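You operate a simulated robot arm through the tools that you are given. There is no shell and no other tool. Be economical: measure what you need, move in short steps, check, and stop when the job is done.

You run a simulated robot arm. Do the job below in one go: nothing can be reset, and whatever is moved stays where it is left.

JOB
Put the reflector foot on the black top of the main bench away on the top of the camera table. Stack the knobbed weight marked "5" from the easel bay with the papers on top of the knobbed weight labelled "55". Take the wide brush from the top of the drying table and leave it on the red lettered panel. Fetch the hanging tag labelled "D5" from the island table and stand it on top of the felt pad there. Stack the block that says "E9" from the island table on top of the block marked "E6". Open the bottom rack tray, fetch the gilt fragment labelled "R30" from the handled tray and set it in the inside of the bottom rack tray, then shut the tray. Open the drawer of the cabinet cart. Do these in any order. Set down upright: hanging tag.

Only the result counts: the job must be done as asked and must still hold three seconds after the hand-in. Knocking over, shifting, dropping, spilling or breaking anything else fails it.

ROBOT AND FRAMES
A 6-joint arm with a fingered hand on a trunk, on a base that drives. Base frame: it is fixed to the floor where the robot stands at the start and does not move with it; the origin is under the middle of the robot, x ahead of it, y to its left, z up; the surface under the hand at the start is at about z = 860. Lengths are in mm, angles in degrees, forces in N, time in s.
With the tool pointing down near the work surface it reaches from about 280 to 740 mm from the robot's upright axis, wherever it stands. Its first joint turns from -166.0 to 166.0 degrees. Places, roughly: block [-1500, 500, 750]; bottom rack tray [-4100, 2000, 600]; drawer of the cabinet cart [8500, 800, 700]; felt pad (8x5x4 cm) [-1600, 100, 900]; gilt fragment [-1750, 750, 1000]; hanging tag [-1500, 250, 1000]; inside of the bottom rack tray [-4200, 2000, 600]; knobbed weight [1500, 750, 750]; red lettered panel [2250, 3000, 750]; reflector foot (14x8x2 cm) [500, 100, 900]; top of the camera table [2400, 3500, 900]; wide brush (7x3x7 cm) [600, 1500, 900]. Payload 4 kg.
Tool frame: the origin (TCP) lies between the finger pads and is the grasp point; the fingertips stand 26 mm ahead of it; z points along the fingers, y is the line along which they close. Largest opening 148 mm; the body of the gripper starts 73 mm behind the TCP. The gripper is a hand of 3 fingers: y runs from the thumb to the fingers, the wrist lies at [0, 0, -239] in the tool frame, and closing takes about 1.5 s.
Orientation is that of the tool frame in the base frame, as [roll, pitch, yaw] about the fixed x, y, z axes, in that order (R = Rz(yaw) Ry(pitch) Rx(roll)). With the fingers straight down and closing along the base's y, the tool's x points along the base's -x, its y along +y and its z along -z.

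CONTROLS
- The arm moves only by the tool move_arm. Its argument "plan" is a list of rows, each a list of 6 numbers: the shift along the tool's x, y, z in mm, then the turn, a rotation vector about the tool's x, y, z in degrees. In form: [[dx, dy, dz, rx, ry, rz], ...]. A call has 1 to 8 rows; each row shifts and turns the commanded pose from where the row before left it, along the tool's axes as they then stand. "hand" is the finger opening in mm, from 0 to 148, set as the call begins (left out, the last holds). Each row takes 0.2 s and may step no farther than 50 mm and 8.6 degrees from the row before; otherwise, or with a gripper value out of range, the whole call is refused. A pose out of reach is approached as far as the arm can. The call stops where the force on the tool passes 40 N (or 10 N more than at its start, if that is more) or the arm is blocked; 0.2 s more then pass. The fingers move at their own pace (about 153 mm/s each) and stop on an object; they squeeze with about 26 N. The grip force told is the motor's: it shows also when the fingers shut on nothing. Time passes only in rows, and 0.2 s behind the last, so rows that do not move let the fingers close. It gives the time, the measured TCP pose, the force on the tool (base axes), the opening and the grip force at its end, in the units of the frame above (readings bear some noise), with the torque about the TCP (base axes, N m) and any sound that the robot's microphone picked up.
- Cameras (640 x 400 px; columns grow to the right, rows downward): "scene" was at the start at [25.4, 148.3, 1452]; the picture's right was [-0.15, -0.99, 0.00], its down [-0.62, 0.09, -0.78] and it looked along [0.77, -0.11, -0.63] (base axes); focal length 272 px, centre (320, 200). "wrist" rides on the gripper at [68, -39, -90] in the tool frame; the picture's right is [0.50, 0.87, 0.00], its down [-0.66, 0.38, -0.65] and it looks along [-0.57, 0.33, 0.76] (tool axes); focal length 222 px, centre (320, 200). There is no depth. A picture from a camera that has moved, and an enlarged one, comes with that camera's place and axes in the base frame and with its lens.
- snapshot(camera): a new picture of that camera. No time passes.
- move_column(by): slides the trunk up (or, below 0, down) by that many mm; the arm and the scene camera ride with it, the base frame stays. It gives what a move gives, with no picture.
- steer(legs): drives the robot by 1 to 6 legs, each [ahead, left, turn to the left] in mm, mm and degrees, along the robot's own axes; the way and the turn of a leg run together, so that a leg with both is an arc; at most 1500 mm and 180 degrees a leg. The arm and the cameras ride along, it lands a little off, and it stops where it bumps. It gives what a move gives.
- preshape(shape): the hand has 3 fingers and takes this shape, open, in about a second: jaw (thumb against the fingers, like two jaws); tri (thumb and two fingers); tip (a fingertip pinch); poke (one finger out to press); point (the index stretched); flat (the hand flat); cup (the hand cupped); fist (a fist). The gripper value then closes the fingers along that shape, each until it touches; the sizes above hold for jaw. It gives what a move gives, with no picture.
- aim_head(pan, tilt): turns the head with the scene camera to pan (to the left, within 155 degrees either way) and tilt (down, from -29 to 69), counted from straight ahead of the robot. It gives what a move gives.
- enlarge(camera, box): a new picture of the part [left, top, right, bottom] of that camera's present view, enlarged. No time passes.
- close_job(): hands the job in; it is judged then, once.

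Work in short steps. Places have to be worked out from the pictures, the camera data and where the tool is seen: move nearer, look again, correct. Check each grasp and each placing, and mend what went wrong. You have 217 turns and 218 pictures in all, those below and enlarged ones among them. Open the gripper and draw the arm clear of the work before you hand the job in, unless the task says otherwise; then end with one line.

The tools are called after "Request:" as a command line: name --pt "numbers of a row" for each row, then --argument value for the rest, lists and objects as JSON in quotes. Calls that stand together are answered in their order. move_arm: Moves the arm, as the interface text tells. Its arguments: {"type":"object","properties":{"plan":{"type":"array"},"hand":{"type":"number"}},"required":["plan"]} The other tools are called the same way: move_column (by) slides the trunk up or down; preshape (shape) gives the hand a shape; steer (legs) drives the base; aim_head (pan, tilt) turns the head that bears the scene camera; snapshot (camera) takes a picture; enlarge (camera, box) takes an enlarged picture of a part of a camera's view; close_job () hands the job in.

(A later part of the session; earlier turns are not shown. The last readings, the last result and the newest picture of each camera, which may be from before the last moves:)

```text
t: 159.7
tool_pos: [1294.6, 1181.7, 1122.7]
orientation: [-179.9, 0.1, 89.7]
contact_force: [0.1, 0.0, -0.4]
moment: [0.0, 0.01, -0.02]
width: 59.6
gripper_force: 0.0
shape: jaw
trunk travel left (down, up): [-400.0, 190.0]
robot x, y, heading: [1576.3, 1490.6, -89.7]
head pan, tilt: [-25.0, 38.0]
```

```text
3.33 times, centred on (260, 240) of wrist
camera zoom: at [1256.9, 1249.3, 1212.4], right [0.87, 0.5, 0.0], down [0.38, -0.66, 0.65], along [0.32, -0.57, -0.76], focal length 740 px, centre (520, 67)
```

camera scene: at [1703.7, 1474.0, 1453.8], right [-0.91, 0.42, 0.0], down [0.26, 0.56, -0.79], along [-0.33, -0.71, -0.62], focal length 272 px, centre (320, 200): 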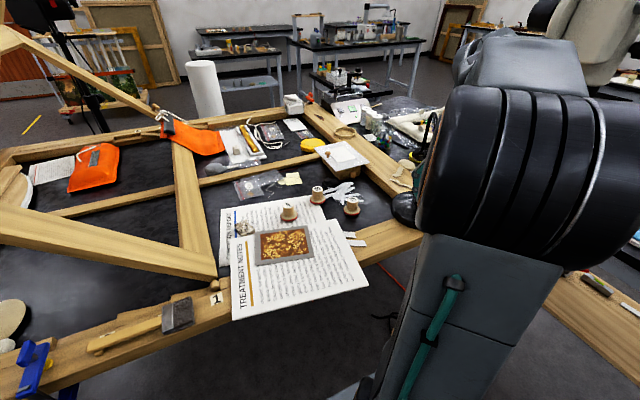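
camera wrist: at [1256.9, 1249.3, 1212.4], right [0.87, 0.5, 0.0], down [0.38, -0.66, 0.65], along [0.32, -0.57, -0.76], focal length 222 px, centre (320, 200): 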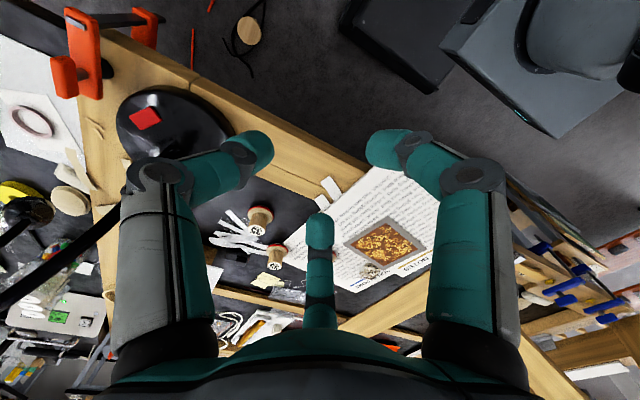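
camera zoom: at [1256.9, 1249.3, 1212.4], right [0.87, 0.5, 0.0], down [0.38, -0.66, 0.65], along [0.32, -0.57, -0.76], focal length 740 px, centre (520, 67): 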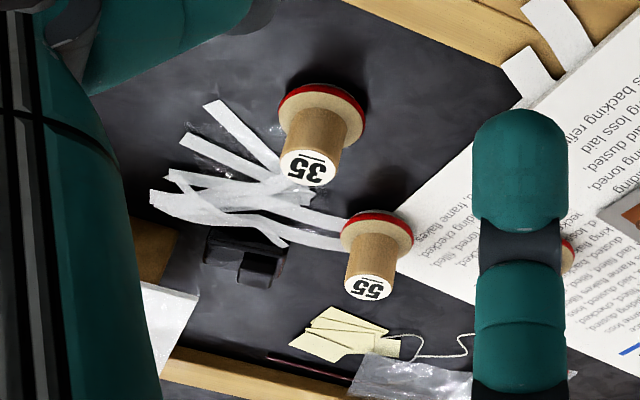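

Weights: "5" at ≈(1517,835), "55" at ≈(1400,800), "35" at ≈(1319,899), tops at z≈915. The lamp is near (1120,1000), so I bring the hand back to +x first, then shift the robot right 90 and ahead 40.

Request:
move_arm --pt "0 45 0 0 0 0" --pt "0 45 0 0 0 0" --pt "0 45 0 0 0 0" --pt "0 45 0 0 0 0" --pt "0 45 0 0 0 0" --pt "0 45 0 0 0 0" --pt "0 45 0 0 0 0" --hand 90

Request:
steer --legs '[[40, -90, 0]]'

Request:
snapshot --camera "wrist"

Request:
snapshot --camera "scene"

```text
t: 161.3
tool_pos: [1610.8, 1180.9, 1122.9]
orientation: [180.0, 0.0, 89.6]
contact_force: [-0.2, 0.7, -0.5]
moment: [-0.01, 0.0, 0.0]
width: 89.5
gripper_force: 0.1
shape: jaw
trunk travel left (down, up): [-400.0, 190.0]
robot x, y, heading: [1576.8, 1490.5, -89.8]
head pan, tilt: [-25.0, 38.0]
```

```text
t: 162.5
tool_pos: [1519.9, 1140.0, 1122.1]
orientation: [179.9, 0.0, 89.6]
contact_force: [0.1, 0.1, 0.7]
moment: [-0.02, 0.01, -0.06]
width: 89.2
gripper_force: 0.0
shape: jaw
trunk travel left (down, up): [-400.0, 190.0]
robot x, y, heading: [1484.9, 1455.3, -89.9]
head pan, tilt: [-25.0, 38.0]
```

```text
148 pictures are left
camera wrist: at [1483.3, 1207.3, 1212.0], right [0.87, 0.5, 0.0], down [0.38, -0.66, 0.65], along [0.32, -0.57, -0.76], focal length 222 px, centre (320, 200)
```

wrist: 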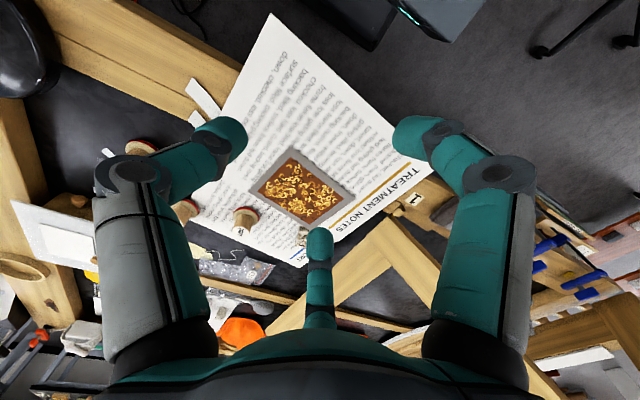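

```text
147 pictures are left
camera scene: at [1615.8, 1434.3, 1453.7], right [-0.91, 0.42, 0.0], down [0.26, 0.56, -0.79], along [-0.33, -0.71, -0.62], focal length 272 px, centre (320, 200)
```

scene: 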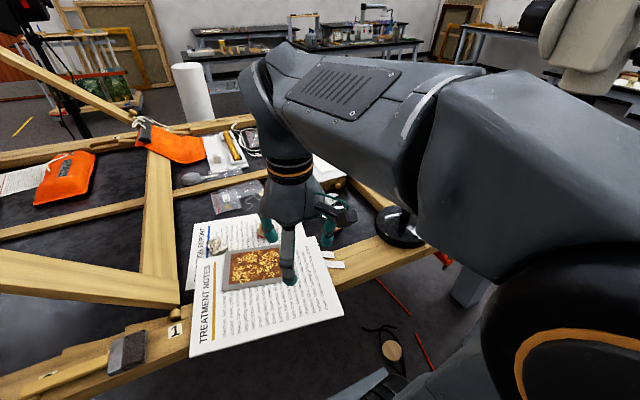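

Projection of my "5" estimate matches the wrist view. I move above it to z≈1000.

Request:
move_arm --pt "-40 0 20 0 0 0" --pt "-40 0 20 0 0 0" --pt "-45 0 20 0 0 0" --pt "-45 0 20 0 0 0" --pt "-45 0 20 0 0 0" --pt "-45 -3 20 0 0 0" --pt "-45 0 0 0 0 0" --pt "0 0 0 0 0 0" --hand 75

Request:
snapshot --camera "wrist"

Request:
enlarge --camera "scene" --box '[180, 150, 360, 280]'

```text
t: 164.3
tool_pos: [1517.8, 834.7, 1001.4]
orientation: [179.9, 0.0, 89.8]
contact_force: [0.0, 0.3, -0.6]
moment: [0.0, 0.02, 0.01]
width: 75.5
gripper_force: 0.0
shape: jaw
trunk travel left (down, up): [-400.0, 190.0]
robot x, y, heading: [1488.7, 1455.8, -89.8]
head pan, tilt: [-25.0, 38.0]
```

```text
146 pictures are left
camera wrist: at [1479.3, 900.6, 1091.1], right [0.87, 0.5, 0.0], down [0.38, -0.66, 0.65], along [0.32, -0.57, -0.76], focal length 222 px, centre (320, 200)
```

wrist: 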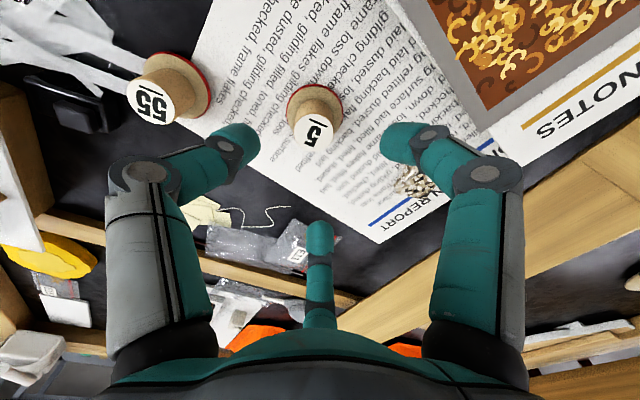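

```text
3.08 times, centred on (270, 215) of scene
camera zoom: at [1615.7, 1433.8, 1453.7], right [-0.91, 0.42, 0.0], down [0.26, 0.56, -0.79], along [-0.33, -0.71, -0.62], focal length 836 px, centre (474, 154)
```

zoom: 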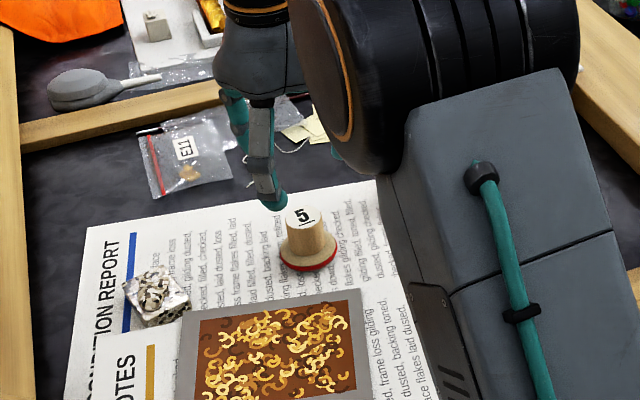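

Refined: "5" at (1512,832), "55" at (1393,790). I centre, descend to z≈905 and close.

Request:
move_arm --pt "-3 -6 0 0 0 0" --pt "0 0 40 0 0 0" --pt "0 0 36 0 0 0" --pt "0 0 20 0 0 0"

Request:
snapshot --camera "wrist"

Request:
move_arm --pt "0 0 0 0 0 0" --pt "0 0 0 0 0 0" --pt "0 0 0 0 0 0" --pt "0 0 0 0 0 0" --pt "0 0 0 0 0 0" --hand 0

Request:
snapshot --camera "wrist"

Request:
enlarge --camera "scene" --box '[180, 150, 360, 280]'

```text
t: 165.3
tool_pos: [1511.2, 831.1, 904.7]
orientation: [179.9, 0.0, 89.7]
contact_force: [-1.0, -1.2, 0.7]
moment: [0.0, 0.0, 0.0]
width: 75.7
gripper_force: 0.0
shape: jaw
trunk travel left (down, up): [-400.0, 190.0]
robot x, y, heading: [1486.7, 1452.2, -89.9]
head pan, tilt: [-25.0, 38.0]
```

```text
144 pictures are left
camera wrist: at [1472.4, 897.5, 994.4], right [0.87, 0.5, 0.0], down [0.37, -0.66, 0.65], along [0.32, -0.57, -0.76], focal length 222 px, centre (320, 200)
```

wrist: 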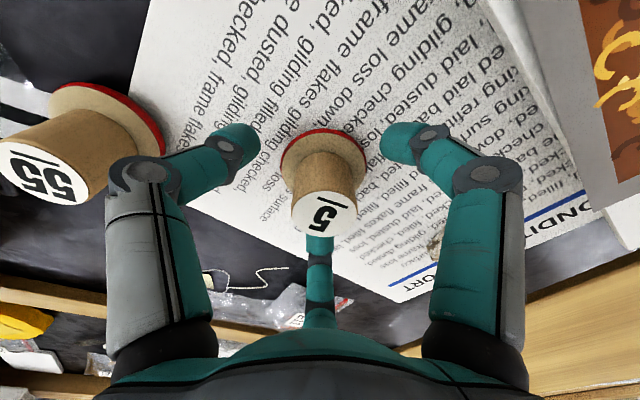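

```text
t: 166.5
tool_pos: [1511.7, 831.2, 906.0]
orientation: [179.9, 0.0, 89.8]
contact_force: [1.0, 0.4, -0.1]
moment: [0.03, -0.06, 0.01]
width: 29.0
gripper_force: 26.1
shape: jaw
trunk travel left (down, up): [-400.0, 190.0]
robot x, y, heading: [1489.3, 1452.3, -89.8]
head pan, tilt: [-25.0, 38.0]
```

```text
143 pictures are left
camera wrist: at [1472.5, 897.5, 994.9], right [0.87, 0.5, 0.0], down [0.38, -0.66, 0.65], along [0.32, -0.57, -0.76], focal length 222 px, centre (320, 200)
```

wrist: 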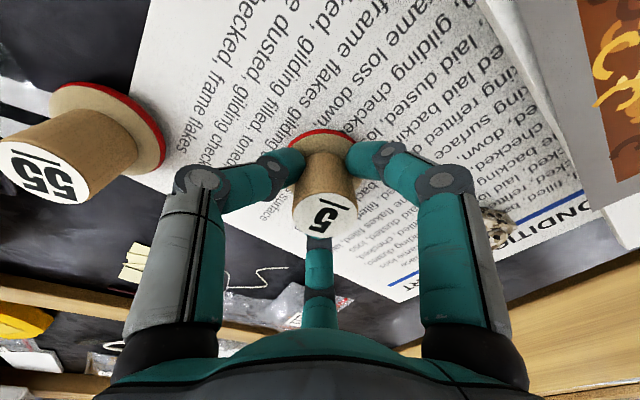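

```text
3.08 times, centred on (270, 215) of scene
camera zoom: at [1615.7, 1434.2, 1453.7], right [-0.91, 0.42, 0.0], down [0.26, 0.56, -0.79], along [-0.33, -0.71, -0.62], focal length 836 px, centre (474, 154)
```

zoom: 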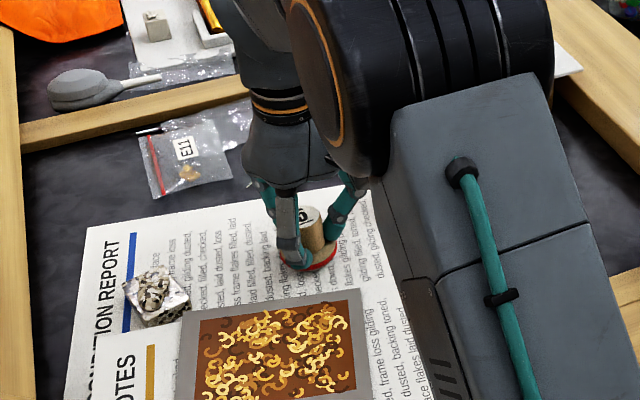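

"5" is firmly held and centred in the hand. I lift 95 mm and move over "55".

Request:
move_arm --pt "0 0 -30 0 0 0" --pt "0 0 -40 0 0 0" --pt "0 0 -25 0 0 0" --pt "-14 -40 0 0 0 0" --pt "-14 -40 0 0 0 0" --pt "-13 -38 0 0 0 0" --pt "0 0 0 0 0 0"

Request:
snapshot --camera "wrist"

Request:
snapshot --camera "scene"

```text
t: 168.1
tool_pos: [1392.0, 791.8, 1000.4]
orientation: [-179.9, -0.1, 89.7]
contact_force: [-0.8, -0.7, -2.8]
moment: [0.01, 0.0, 0.01]
width: 27.9
gripper_force: 26.2
shape: jaw
trunk travel left (down, up): [-400.0, 190.0]
robot x, y, heading: [1490.8, 1451.8, -89.8]
head pan, tilt: [-25.0, 38.0]
```

```text
141 pictures are left
camera wrist: at [1354.3, 858.3, 1090.8], right [0.87, 0.5, 0.0], down [0.37, -0.66, 0.65], along [0.32, -0.57, -0.76], focal length 222 px, centre (320, 200)
```

wrist: 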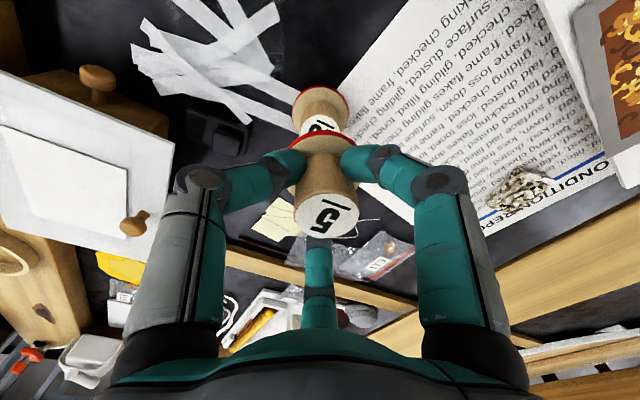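

```text
140 pictures are left
camera scene: at [1615.3, 1433.8, 1453.7], right [-0.91, 0.42, 0.0], down [0.26, 0.56, -0.79], along [-0.33, -0.71, -0.62], focal length 272 px, centre (320, 200)
```

scene: 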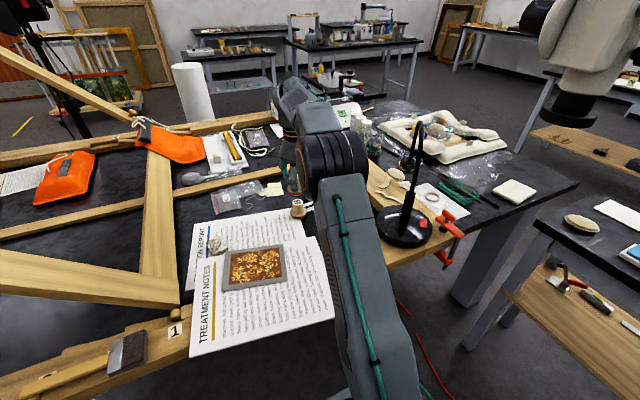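

Alignment over "55" looks right (its flange centre projects where expected). I lower to contact.

Request:
move_arm --pt "0 0 20 0 0 0" --pt "0 0 12 0 0 0" --pt "0 0 3 0 0 0" --pt "0 0 2 0 0 0" --pt "0 0 2 0 0 0" --pt "0 0 2 0 0 0" --pt "0 0 0 0 0 0"

Request:
snapshot --camera "wrist"

Request:
enlarge --camera "scene" --box '[250, 150, 350, 250]'

```text
t: 169.7
tool_pos: [1392.2, 791.4, 960.6]
orientation: [179.9, 0.0, 89.7]
contact_force: [-0.8, -0.1, -3.9]
moment: [0.02, 0.03, -0.01]
width: 27.9
gripper_force: 26.0
shape: jaw
trunk travel left (down, up): [-400.0, 190.0]
robot x, y, heading: [1492.2, 1454.1, -90.0]
head pan, tilt: [-25.0, 38.0]
```

```text
139 pictures are left
camera wrist: at [1354.6, 858.2, 1050.2], right [0.87, 0.5, 0.0], down [0.38, -0.66, 0.65], along [0.32, -0.57, -0.76], focal length 222 px, centre (320, 200)
```

wrist: 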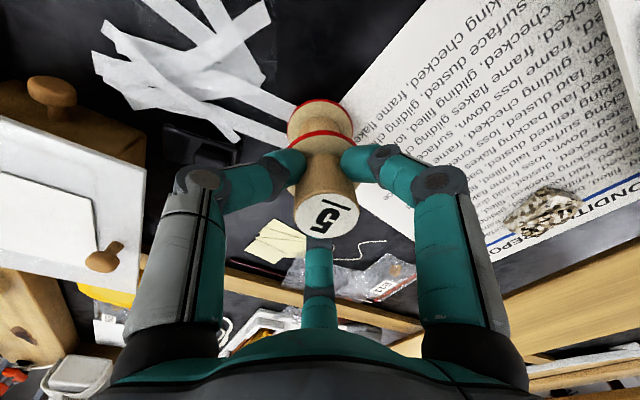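

```text
4.00 times, centred on (300, 200) of scene
camera zoom: at [1615.6, 1433.9, 1453.7], right [-0.91, 0.42, 0.0], down [0.26, 0.56, -0.79], along [-0.33, -0.71, -0.62], focal length 1087 px, centre (400, 200)
```

zoom: 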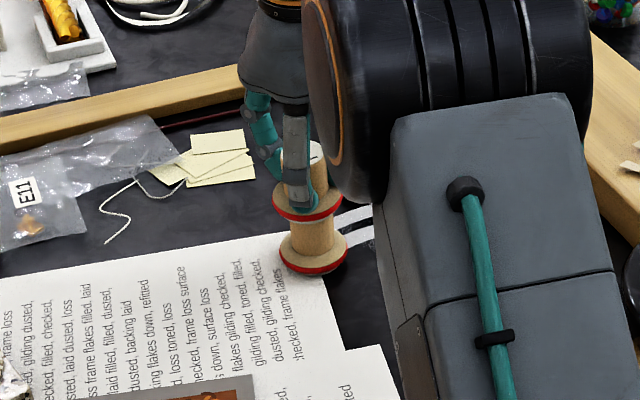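

Both discs are aligned within ~2 mm in both views. A few more small steps down to contact.

Request:
move_arm --pt "0 0 1.5 0 0 0" --pt "0 0 1.5 0 0 0" --pt "0 0 1.5 0 0 0" --pt "0 0 1.5 0 0 0"

```text
t: 170.7
tool_pos: [1393.4, 791.9, 956.7]
orientation: [180.0, 0.2, 89.7]
contact_force: [-1.2, -2.3, 11.9]
moment: [-0.18, -0.26, -0.02]
width: 28.1
gripper_force: 26.1
shape: jaw
trunk travel left (down, up): [-400.0, 190.0]
robot x, y, heading: [1489.5, 1450.7, -89.9]
head pan, tilt: [-25.0, 38.0]
```

Contact made. I open the hand in place and lift straight up.

Request:
move_arm --pt "0 0 -1 0 0 0" --pt "0 0 0 0 0 0" --pt "0 0 0 0 0 0" --pt "0 0 0 0 0 0" --hand 75

Request:
snapshot --camera "wrist"

Request:
move_arm --pt "0 0 -30 0 0 0" --pt "0 0 -45 0 0 0" --pt "0 0 -45 0 0 0" --pt "45 0 0 0 0 0" --pt "45 10 0 0 0 0" --pt "45 20 0 0 0 0" --pt "45 20 0 0 0 0" --pt "45 20 0 0 0 0"

Request:
enlarge --camera "scene" --box '[250, 150, 350, 250]'

Request:
snapshot --camera "wrist"

```text
t: 171.7
tool_pos: [1393.3, 791.3, 955.8]
orientation: [-180.0, 0.0, 89.6]
contact_force: [0.1, 1.2, 0.9]
moment: [0.03, 0.01, 0.0]
width: 74.7
gripper_force: 0.0
shape: jaw
trunk travel left (down, up): [-400.0, 190.0]
robot x, y, heading: [1490.7, 1452.4, -89.8]
head pan, tilt: [-25.0, 38.0]
```

```text
137 pictures are left
camera wrist: at [1354.2, 858.8, 1045.1], right [0.87, 0.5, 0.0], down [0.38, -0.66, 0.65], along [0.32, -0.57, -0.76], focal length 222 px, centre (320, 200)
```

wrist: 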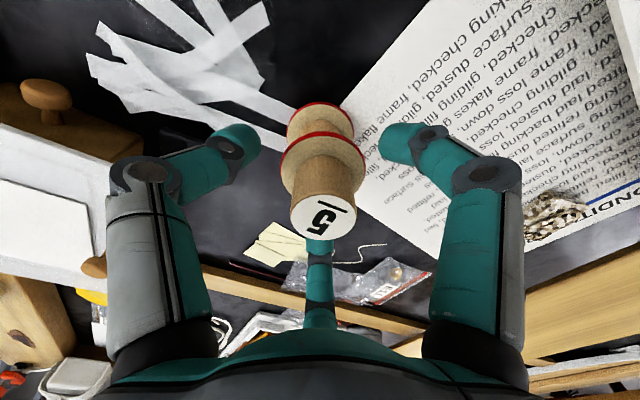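

```text
t: 173.5
tool_pos: [1465.9, 1018.4, 1076.4]
orientation: [179.9, 0.2, 89.7]
contact_force: [-1.1, -0.3, -0.5]
moment: [0.05, -0.04, -0.01]
width: 74.7
gripper_force: 0.1
shape: jaw
trunk travel left (down, up): [-400.0, 190.0]
robot x, y, heading: [1491.9, 1451.7, -89.9]
head pan, tilt: [-25.0, 38.0]
```

```text
4.00 times, centred on (300, 200) of scene
camera zoom: at [1615.6, 1434.2, 1453.7], right [-0.91, 0.42, 0.0], down [0.26, 0.56, -0.79], along [-0.33, -0.71, -0.62], focal length 1087 px, centre (400, 200)
```

zoom: 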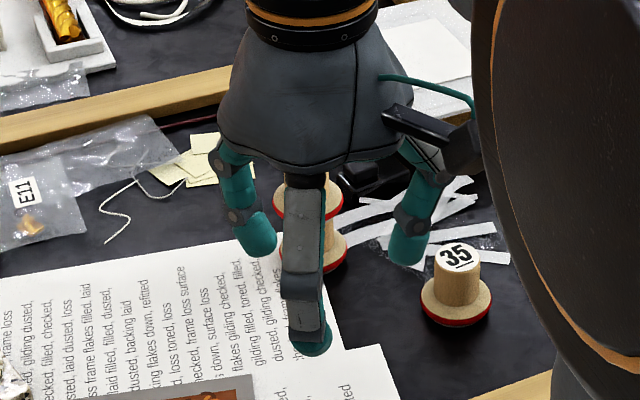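

```text
135 pictures are left
camera wrist: at [1427.6, 1084.9, 1165.5], right [0.87, 0.5, 0.0], down [0.37, -0.66, 0.65], along [0.32, -0.57, -0.76], focal length 222 px, centre (320, 200)
```

wrist: 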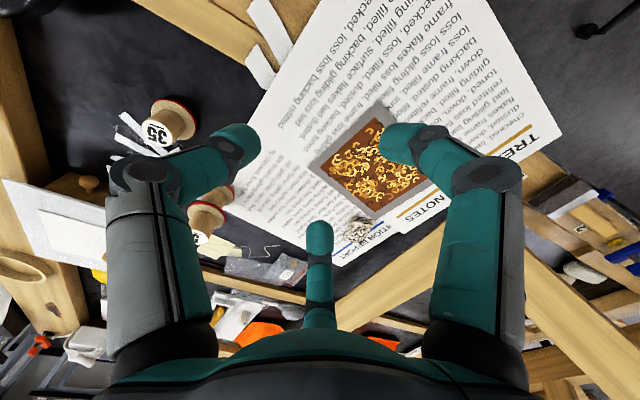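

"5" sits squarely on "55". Next the cabinet cart far at x≈8500: I back off, turn to +x, and look at the corridor.

Request:
steer --legs '[[-750, 0, 0], [0, 0, 90]]'

Request:
aim_head --pan 0 --tilt 12

Request:
snapshot --camera "scene"

Request:
aim_head --pan -35 --tilt 12

Request:
snapshot --camera "scene"

```text
t: 181.4
tool_pos: [1923.5, 2193.6, 1076.2]
orientation: [-180.0, -0.1, -178.7]
contact_force: [0.3, 0.5, -0.2]
moment: [0.0, 0.0, 0.06]
width: 74.4
gripper_force: 0.1
shape: jaw
trunk travel left (down, up): [-400.0, 190.0]
robot x, y, heading: [1487.3, 2205.6, 2.0]
head pan, tilt: [-25.0, 38.0]
```

```text
t: 182.3
tool_pos: [1924.3, 2192.5, 1076.2]
orientation: [180.0, 0.1, -178.7]
contact_force: [-0.5, -0.7, 1.2]
moment: [0.02, -0.03, -0.03]
width: 74.4
gripper_force: 0.1
shape: jaw
trunk travel left (down, up): [-400.0, 190.0]
robot x, y, heading: [1490.2, 2206.9, 1.9]
head pan, tilt: [0.0, 12.0]
```

```text
134 pictures are left
camera scene: at [1517.7, 2366.7, 1495.1], right [0.03, -1.0, 0.0], down [-0.21, -0.01, -0.98], along [0.98, 0.03, -0.21], focal length 272 px, centre (320, 200)
```

scene: 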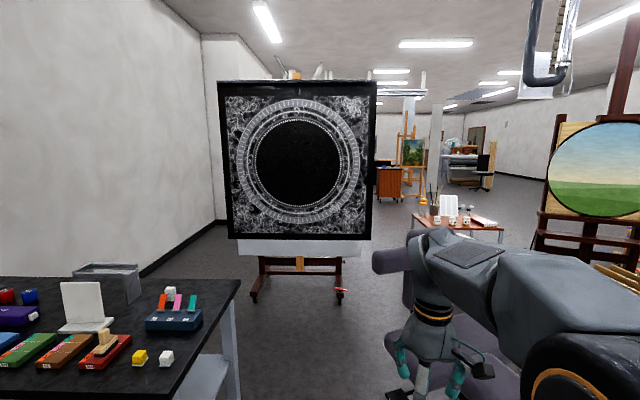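

```text
t: 183.3
tool_pos: [1924.4, 2192.0, 1076.3]
orientation: [-180.0, 0.0, -178.7]
contact_force: [-0.6, 0.4, 0.0]
moment: [0.01, 0.03, 0.01]
width: 74.8
gripper_force: 0.1
shape: jaw
trunk travel left (down, up): [-400.0, 190.0]
robot x, y, heading: [1487.6, 2203.9, 1.5]
head pan, tilt: [-35.0, 12.0]
```

```text
133 pictures are left
camera scene: at [1502.5, 2312.9, 1495.2], right [-0.55, -0.84, 0.0], down [-0.17, 0.11, -0.98], along [0.82, -0.54, -0.21], focal length 272 px, centre (320, 200)
```

scene: 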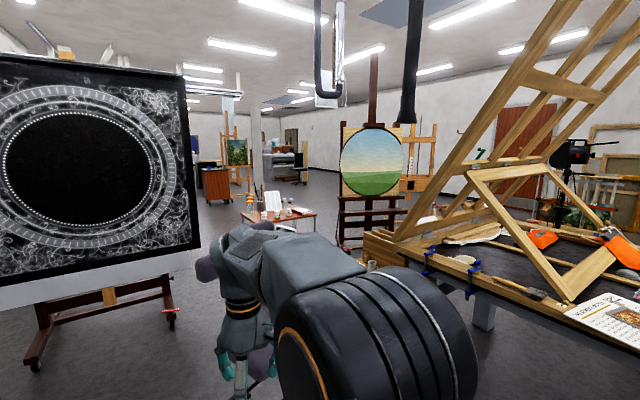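

The brown cabinet beyond the black drawing easel is at about (8500,770). I'll pass below the camera table, then go left around the easel (its feet at x≈3850, y 2250–3090).

Request:
move_arm --pt "43 0 -20 0 0 0" --pt "43 0 -20 0 0 0" --pt "44 0 -20 0 0 0"

Request:
steer --legs '[[0, 230, -1.8], [1450, 0, 0]]'

Request:
aim_head --pan 0 --tilt 25

Request:
snapshot --camera "scene"

Request:
aim_head --pan 50 --tilt 25

Request:
snapshot --camera "scene"

Request:
aim_head --pan -45 --tilt 25

Request:
snapshot --camera "scene"

```text
t: 184.2
tool_pos: [1794.5, 2189.2, 1135.9]
orientation: [180.0, 0.0, -178.7]
contact_force: [-1.1, -0.5, 0.4]
moment: [-0.01, -0.04, -0.01]
width: 74.6
gripper_force: 0.0
shape: jaw
trunk travel left (down, up): [-400.0, 190.0]
robot x, y, heading: [1488.4, 2210.3, 1.9]
head pan, tilt: [-35.0, 12.0]
```

```text
t: 192.6
tool_pos: [3226.0, 2421.3, 1136.6]
orientation: [180.0, 0.1, -179.3]
contact_force: [0.1, 0.2, -0.1]
moment: [0.0, -0.01, -0.02]
width: 74.7
gripper_force: 0.0
shape: jaw
trunk travel left (down, up): [-400.0, 190.0]
robot x, y, heading: [2922.8, 2439.9, 1.1]
head pan, tilt: [-35.0, 12.0]
```

```text
t: 193.6
tool_pos: [3225.9, 2421.1, 1137.3]
orientation: [180.0, 0.1, -179.4]
contact_force: [-0.3, 0.5, 0.5]
moment: [-0.01, -0.04, 0.05]
width: 74.3
gripper_force: 0.0
shape: jaw
trunk travel left (down, up): [-400.0, 190.0]
robot x, y, heading: [2919.4, 2441.2, 1.0]
head pan, tilt: [0.0, 25.0]
```

```text
132 pictures are left
camera scene: at [2949.8, 2602.6, 1474.1], right [0.02, -1.0, 0.0], down [-0.42, -0.01, -0.91], along [0.91, 0.01, -0.42], focal length 272 px, centre (320, 200)
```

scene: 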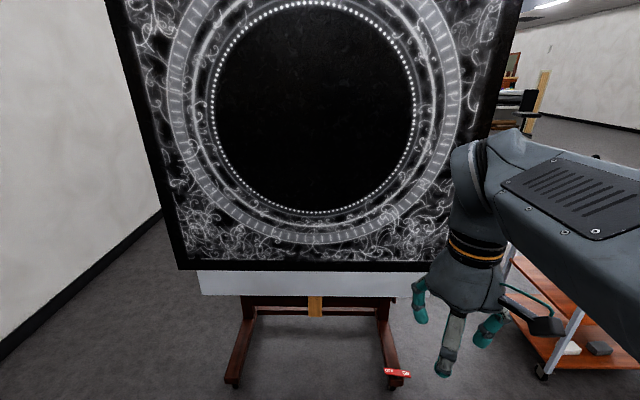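

```text
t: 194.8
tool_pos: [3226.5, 2420.7, 1136.5]
orientation: [179.9, 0.1, -179.5]
contact_force: [0.7, -0.4, -0.2]
moment: [-0.01, -0.02, -0.01]
width: 74.6
gripper_force: 0.0
shape: jaw
trunk travel left (down, up): [-400.0, 190.0]
robot x, y, heading: [2922.0, 2441.3, 1.3]
head pan, tilt: [50.0, 25.0]
```

```text
131 pictures are left
camera scene: at [2915.7, 2672.6, 1474.0], right [0.78, -0.63, 0.0], down [-0.27, -0.33, -0.91], along [0.57, 0.7, -0.42], focal length 272 px, centre (320, 200)
```

scene: 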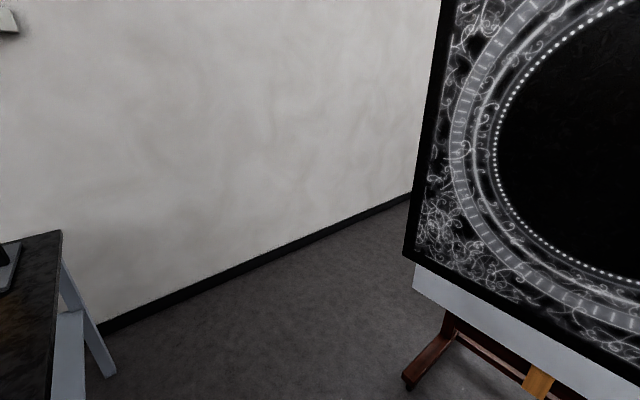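

```text
t: 196.5
tool_pos: [3225.9, 2422.5, 1136.0]
orientation: [180.0, 0.2, -179.4]
contact_force: [-0.2, 0.0, 0.1]
moment: [0.03, -0.01, -0.01]
width: 74.4
gripper_force: 0.2
shape: jaw
trunk travel left (down, up): [-400.0, 190.0]
robot x, y, heading: [2920.2, 2442.3, 0.9]
head pan, tilt: [-45.0, 25.0]
```

```text
130 pictures are left
camera scene: at [2924.0, 2537.1, 1474.0], right [-0.69, -0.72, 0.0], down [-0.3, 0.29, -0.91], along [0.65, -0.63, -0.42], focal length 272 px, centre (320, 200)
```

scene: 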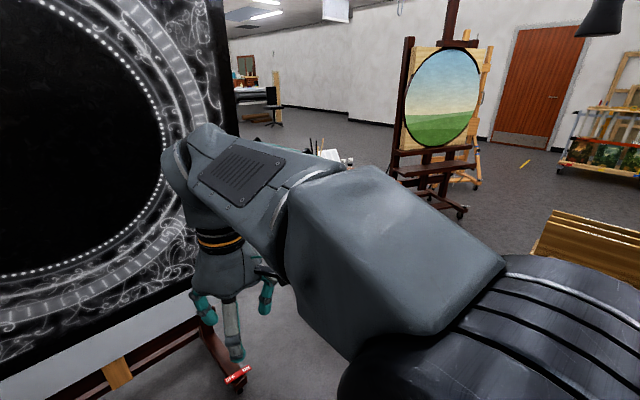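

The gap to the wall (y 3270–4480) is wide enough. I go ahead 260, strafe left to y≈3880, and drive past the easel.

Request:
steer --legs '[[260, 0, -1.2], [0, 1440, 0], [1500, 0, 0], [300, 0, 0]]'

Request:
aim_head --pan 0 --tilt 15

Request:
snapshot --camera "scene"

Request:
aim_head --pan -50 --tilt 15

Request:
snapshot --camera "scene"

```text
t: 213.8
tool_pos: [5291.0, 3857.3, 1137.4]
orientation: [-180.0, -0.1, 179.7]
contact_force: [0.2, -0.1, -0.5]
moment: [0.0, 0.02, -0.04]
width: 74.8
gripper_force: 0.1
shape: jaw
trunk travel left (down, up): [-400.0, 190.0]
robot x, y, heading: [4985.6, 3881.8, -0.1]
head pan, tilt: [-45.0, 25.0]
```

```text
t: 214.9
tool_pos: [5291.3, 3858.1, 1137.7]
orientation: [180.0, 0.0, 179.7]
contact_force: [0.1, -0.7, -0.2]
moment: [0.0, -0.04, 0.02]
width: 74.7
gripper_force: 0.2
shape: jaw
trunk travel left (down, up): [-400.0, 190.0]
robot x, y, heading: [4982.7, 3882.4, -0.1]
head pan, tilt: [0.0, 15.0]
```

```text
129 pictures are left
camera scene: at [5019.0, 4044.8, 1490.3], right [0.0, -1.0, 0.0], down [-0.26, 0.0, -0.97], along [0.97, 0.0, -0.26], focal length 272 px, centre (320, 200)
```

scene: 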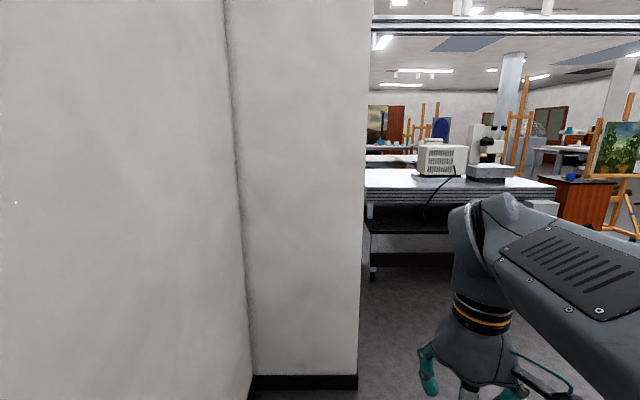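

```text
t: 216.1
tool_pos: [5291.8, 3858.5, 1136.1]
orientation: [179.9, 0.0, 179.7]
contact_force: [-0.1, -0.3, -0.6]
moment: [0.02, 0.02, -0.02]
width: 74.5
gripper_force: 0.1
shape: jaw
trunk travel left (down, up): [-400.0, 190.0]
robot x, y, heading: [4983.8, 3884.3, 0.3]
head pan, tilt: [-50.0, 15.0]
```

```text
128 pictures are left
camera scene: at [4985.8, 3973.3, 1490.3], right [-0.76, -0.64, 0.0], down [-0.17, 0.2, -0.97], along [0.62, -0.74, -0.26], focal length 272 px, centre (320, 200)
```

scene: 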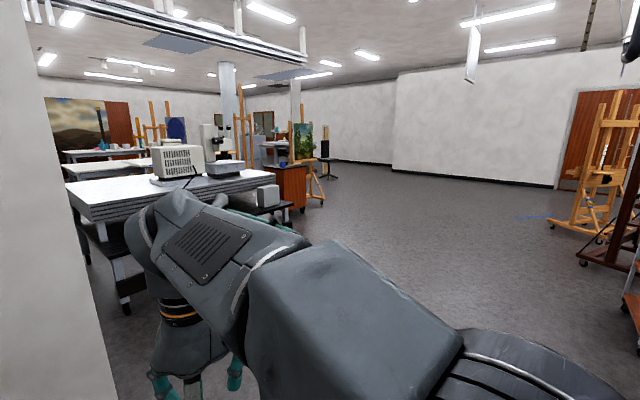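

Open floor ahead to the right; the cabinet's bottom corner is near (8530,530). I strafe right to y≈800 and drive ahead to x≈6900.

Request:
steer --legs '[[200, -1400, 0], [200, -1400, 0], [0, -280, 0], [1400, 0, 0]]'

Request:
aim_head --pan 0 --tilt 20

Request:
snapshot --camera "scene"

Request:
aim_head --pan 30 --tilt 20

Request:
snapshot --camera "scene"

```text
t: 238.0
tool_pos: [7049.3, 719.4, 1134.9]
orientation: [180.0, 0.1, 178.2]
contact_force: [-0.1, 0.1, -0.7]
moment: [-0.02, 0.0, -0.03]
width: 74.7
gripper_force: 0.1
shape: jaw
trunk travel left (down, up): [-400.0, 190.0]
robot x, y, heading: [6746.4, 751.0, -1.5]
head pan, tilt: [-50.0, 15.0]
```

```text
t: 239.2
tool_pos: [7051.1, 719.4, 1136.6]
orientation: [180.0, 0.0, 178.2]
contact_force: [0.3, 0.0, -1.2]
moment: [0.04, -0.02, -0.02]
width: 74.5
gripper_force: 0.1
shape: jaw
trunk travel left (down, up): [-400.0, 190.0]
robot x, y, heading: [6747.9, 749.7, -1.5]
head pan, tilt: [0.0, 20.0]
```

```text
127 pictures are left
camera scene: at [6783.1, 912.5, 1482.1], right [-0.03, -1.0, 0.0], down [-0.34, 0.01, -0.94], along [0.94, -0.02, -0.34], focal length 272 px, centre (320, 200)
```

scene: 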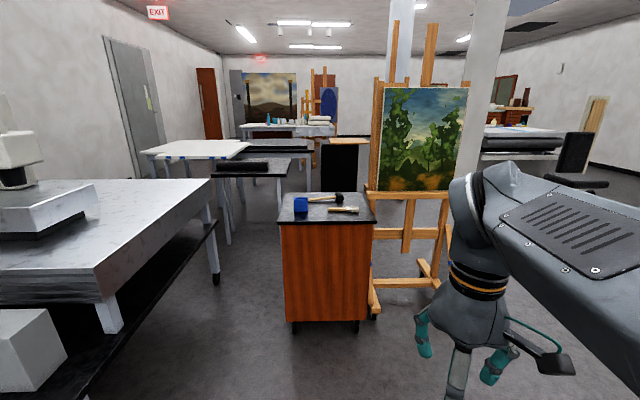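

```text
t: 240.2
tool_pos: [7050.4, 718.6, 1137.0]
orientation: [180.0, 0.0, 178.2]
contact_force: [0.6, 0.4, -0.2]
moment: [0.02, -0.01, -0.01]
width: 74.5
gripper_force: 0.0
shape: jaw
trunk travel left (down, up): [-400.0, 190.0]
robot x, y, heading: [6746.7, 746.3, -1.1]
head pan, tilt: [30.0, 20.0]
```

```text
126 pictures are left
camera scene: at [6771.9, 959.4, 1482.1], right [0.48, -0.88, 0.0], down [-0.3, -0.16, -0.94], along [0.83, 0.45, -0.34], focal length 272 px, centre (320, 200)
```

scene: 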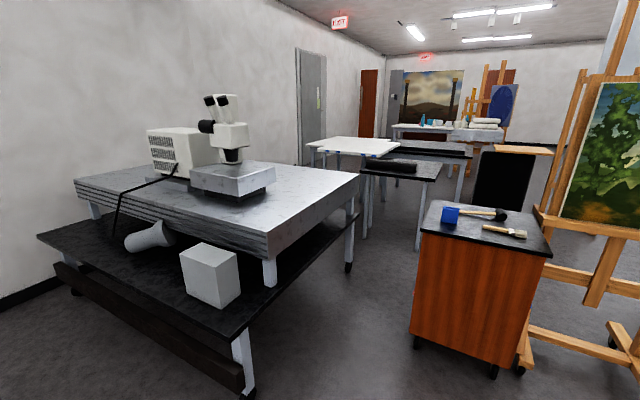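

The face toward me is plain; the drawer must be on another side. I move up along the aisle on the cart's left (y≈1420) to see its other sides.

Request:
steer --legs '[[0, 660, 1.3], [900, 0, 0]]'

Request:
aim_head --pan -40 --tilt 30

Request:
snapshot --camera "scene"

Request:
aim_head --pan 0 --tilt 30

Request:
snapshot --camera "scene"

```text
t: 248.3
tool_pos: [7967.3, 1428.3, 1136.7]
orientation: [-179.9, 0.1, -178.5]
contact_force: [-0.3, 0.0, -0.4]
moment: [-0.01, -0.01, 0.02]
width: 74.8
gripper_force: 0.1
shape: jaw
trunk travel left (down, up): [-400.0, 190.0]
robot x, y, heading: [7660.8, 1442.9, 2.0]
head pan, tilt: [30.0, 20.0]
```

```text
t: 249.7
tool_pos: [7966.2, 1427.4, 1136.1]
orientation: [179.9, 0.0, -178.4]
contact_force: [0.3, -0.4, 0.6]
moment: [-0.01, 0.03, 0.02]
width: 74.4
gripper_force: 0.1
shape: jaw
trunk travel left (down, up): [-400.0, 190.0]
robot x, y, heading: [7660.6, 1441.3, 1.7]
head pan, tilt: [-40.0, 30.0]
```

```text
125 pictures are left
camera scene: at [7667.1, 1546.5, 1466.1], right [-0.62, -0.79, 0.0], down [-0.39, 0.31, -0.87], along [0.68, -0.53, -0.5], focal length 272 px, centre (320, 200)
```

scene: 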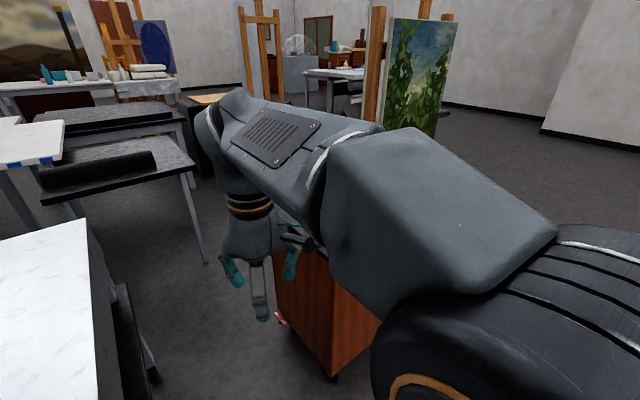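

```text
t: 250.7
tool_pos: [7966.1, 1427.8, 1136.6]
orientation: [180.0, 0.1, -178.5]
contact_force: [0.2, -0.5, 0.5]
moment: [0.01, 0.03, 0.01]
width: 74.7
gripper_force: 0.1
shape: jaw
trunk travel left (down, up): [-400.0, 190.0]
robot x, y, heading: [7665.2, 1445.7, 1.9]
head pan, tilt: [0.0, 30.0]
```

```text
124 pictures are left
camera scene: at [7686.2, 1605.2, 1466.1], right [0.03, -1.0, 0.0], down [-0.5, -0.02, -0.87], along [0.87, 0.03, -0.5], focal length 272 px, centre (320, 200)
```

scene: 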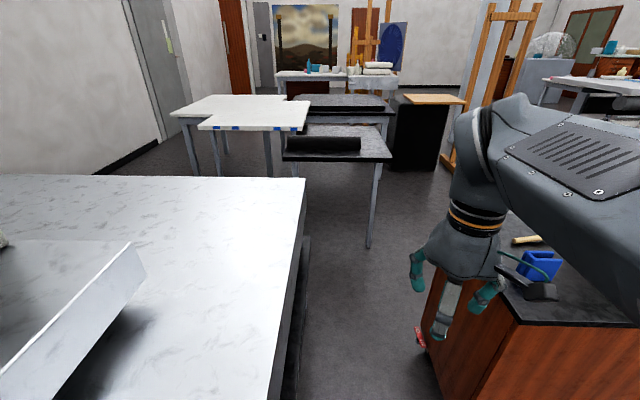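

A small red thing sticks out near the cart's far-left edge; I zoom on it.

Request:
enlarge --camera "scene" --box '[380, 220, 560, 400]'

Request:
snapshot --camera "wrist"

```text
2.22 times, centred on (470, 310) of scene
camera zoom: at [7686.2, 1605.2, 1466.1], right [0.03, -1.0, 0.0], down [-0.5, -0.02, -0.87], along [0.87, 0.03, -0.5], focal length 604 px, centre (-13, -44)
```

zoom: 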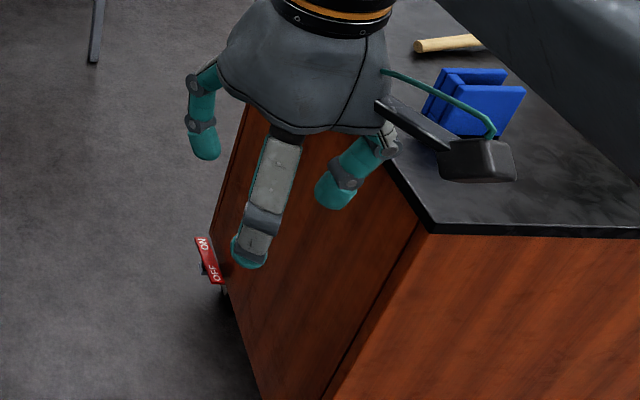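

```text
122 pictures are left
camera wrist: at [7900.9, 1386.2, 1226.0], right [-0.52, 0.85, 0.0], down [0.64, 0.4, 0.65], along [0.56, 0.34, -0.76], focal length 222 px, centre (320, 200)
```

wrist: 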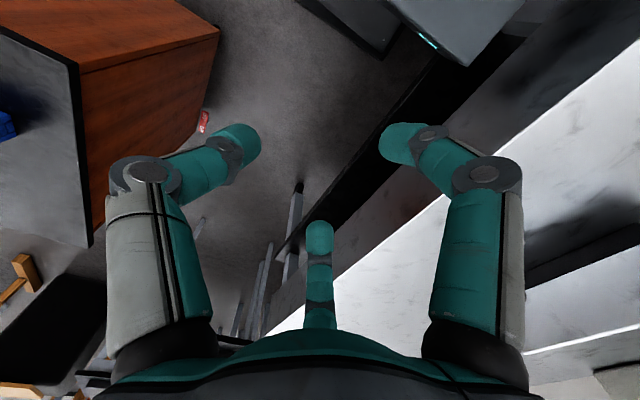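

That's a caster brake pedal marked ON/OFF. I drive 600 further and look straight at the cart's left side.

Request:
steer --legs '[[600, 0, -1.8]]'

Request:
aim_head --pan -90 --tilt 45

Request:
snapshot --camera "scene"

Request:
aim_head --pan -45 --tilt 45

Request:
snapshot --camera "scene"

```text
t: 254.1
tool_pos: [8569.3, 1430.5, 1136.5]
orientation: [-180.0, 0.0, 179.9]
contact_force: [-0.6, 1.0, 0.3]
moment: [-0.01, -0.05, 0.02]
width: 74.2
gripper_force: 0.0
shape: jaw
trunk travel left (down, up): [-400.0, 190.0]
robot x, y, heading: [8265.0, 1457.0, 0.1]
head pan, tilt: [0.0, 30.0]
```

```text
t: 255.8
tool_pos: [8569.4, 1430.5, 1136.5]
orientation: [179.9, 0.1, 179.9]
contact_force: [-0.5, -0.5, -0.9]
moment: [-0.03, -0.01, 0.0]
width: 74.5
gripper_force: 0.0
shape: jaw
trunk travel left (down, up): [-400.0, 190.0]
robot x, y, heading: [8259.9, 1459.6, 0.4]
head pan, tilt: [-90.0, 45.0]
```

```text
121 pictures are left
camera scene: at [8204.0, 1534.3, 1443.5], right [-1.0, -0.01, 0.0], down [0.0, 0.71, -0.71], along [0.0, -0.71, -0.71], focal length 272 px, centre (320, 200)
```

scene: 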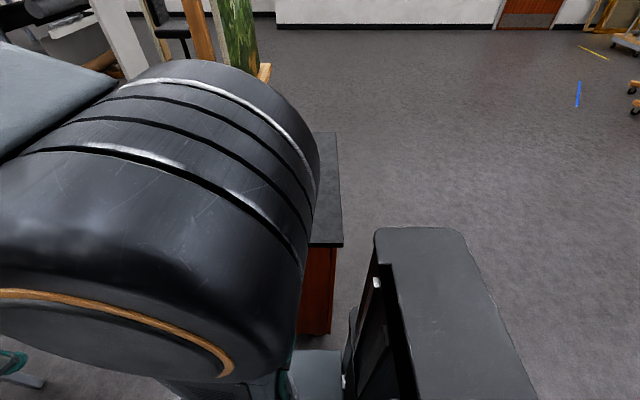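

```text
t: 256.9
tool_pos: [8569.0, 1430.3, 1136.5]
orientation: [-180.0, 0.2, 180.0]
contact_force: [0.0, 0.2, -0.6]
moment: [0.01, 0.04, -0.02]
width: 74.6
gripper_force: 0.1
shape: jaw
trunk travel left (down, up): [-400.0, 190.0]
robot x, y, heading: [8261.8, 1453.0, 0.1]
head pan, tilt: [-45.0, 45.0]
```

```text
120 pictures are left
camera scene: at [8261.3, 1558.4, 1443.5], right [-0.7, -0.71, 0.0], down [-0.5, 0.5, -0.71], along [0.5, -0.5, -0.71], focal length 272 px, centre (320, 200)
```

scene: 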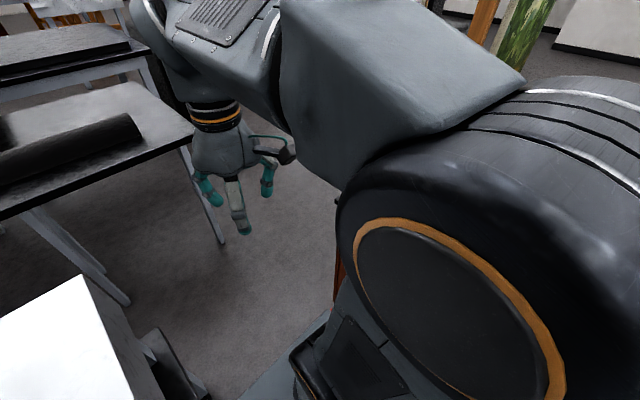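

The shoulder blocks the view, so I turn the wrist camera toward the cart's side (rotate the tool about 120°).

Request:
move_arm --pt "0 0 0 0 0 8.5" --pt "0 0 0 0 0 8.5" --pt "0 0 0 0 0 8.5" --pt "0 0 0 0 0 8.5" --pt "0 0 0 0 0 8.5" --pt "0 0 0 0 0 8.5" --pt "0 0 0 0 0 8.5" --pt "0 0 0 0 0 8.5"

Request:
move_arm --pt "0 0 0 0 0 8.5" --pt "0 0 0 0 0 8.5" --pt "0 0 0 0 0 8.5" --pt "0 0 0 0 0 8.5" --pt "0 0 0 0 0 8.5" --pt "0 0 0 0 0 8.5"

Request:
snapshot --camera "wrist"

```text
t: 258.7
tool_pos: [8568.9, 1431.5, 1138.5]
orientation: [179.9, -0.1, 111.6]
contact_force: [0.0, 0.6, 0.2]
moment: [0.0, 0.0, 0.01]
width: 74.7
gripper_force: 0.1
shape: jaw
trunk travel left (down, up): [-400.0, 190.0]
robot x, y, heading: [8261.2, 1457.6, 0.6]
head pan, tilt: [-45.0, 45.0]
```

```text
t: 260.1
tool_pos: [8569.2, 1430.6, 1137.0]
orientation: [180.0, 0.0, 60.7]
contact_force: [0.3, 0.0, -0.2]
moment: [-0.03, 0.01, -0.03]
width: 74.7
gripper_force: 0.2
shape: jaw
trunk travel left (down, up): [-400.0, 190.0]
robot x, y, heading: [8263.5, 1452.7, 0.3]
head pan, tilt: [-45.0, 45.0]
```

```text
119 pictures are left
camera wrist: at [8569.0, 1508.1, 1226.2], right [1.0, 0.01, 0.0], down [0.01, -0.76, 0.65], along [0.01, -0.65, -0.76], focal length 222 px, centre (320, 200)
```

wrist: 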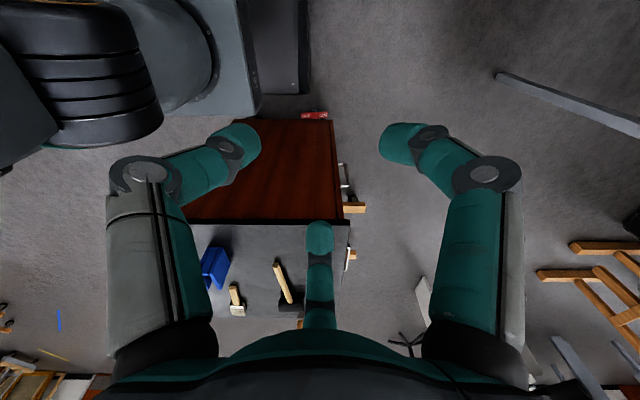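

The cart's handles stick out on its +x face. From the aisle at about (9050,1425) the arm can reach them over the robot's right side; I drive there and swing the hand right to see them.

Request:
steer --legs '[[785, -25, 0]]'

Request:
aim_head --pan -80 --tilt 40

Request:
snapshot --camera "scene"

Request:
snapshot --camera "wrist"

```text
t: 264.2
tool_pos: [9328.3, 1402.0, 1135.9]
orientation: [179.8, 0.0, 60.2]
contact_force: [0.4, -0.9, -0.1]
moment: [0.01, 0.02, 0.0]
width: 74.7
gripper_force: 0.0
shape: jaw
trunk travel left (down, up): [-400.0, 190.0]
robot x, y, heading: [9023.7, 1431.1, -0.4]
head pan, tilt: [-45.0, 45.0]
```

```text
t: 265.2
tool_pos: [9327.5, 1402.0, 1137.0]
orientation: [-180.0, 0.1, 60.3]
contact_force: [0.4, 0.0, 0.7]
moment: [0.0, 0.01, -0.01]
width: 74.5
gripper_force: 0.0
shape: jaw
trunk travel left (down, up): [-400.0, 190.0]
robot x, y, heading: [9022.7, 1428.2, -0.2]
head pan, tilt: [-80.0, 40.0]
```

```text
118 pictures are left
camera scene: at [8978.6, 1506.2, 1450.7], right [-0.99, -0.17, 0.0], down [-0.11, 0.63, -0.77], along [0.13, -0.76, -0.64], focal length 272 px, centre (320, 200)
```

scene: 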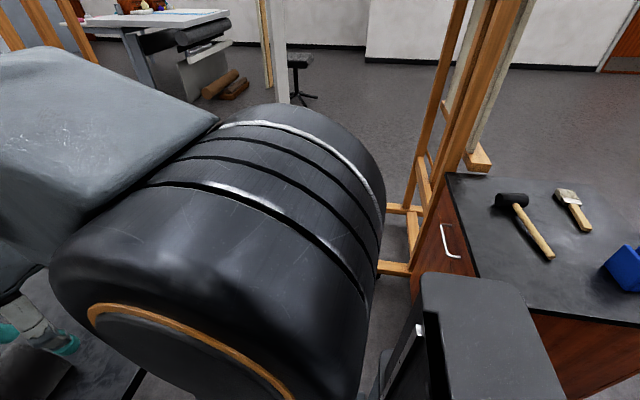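

```text
117 pictures are left
camera wrist: at [9328.3, 1478.4, 1226.2], right [1.0, 0.0, 0.0], down [0.0, -0.76, 0.65], along [0.0, -0.65, -0.76], focal length 222 px, centre (320, 200)
```

wrist: 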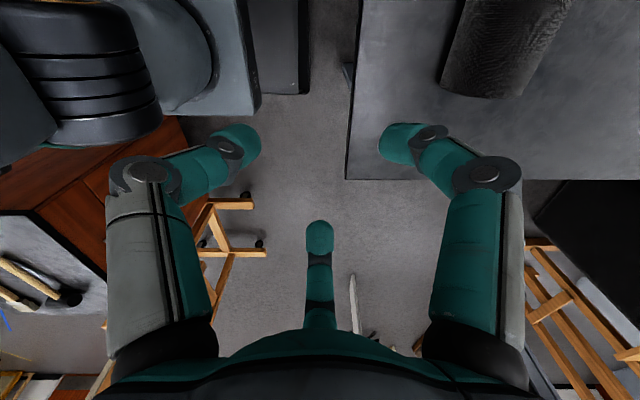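

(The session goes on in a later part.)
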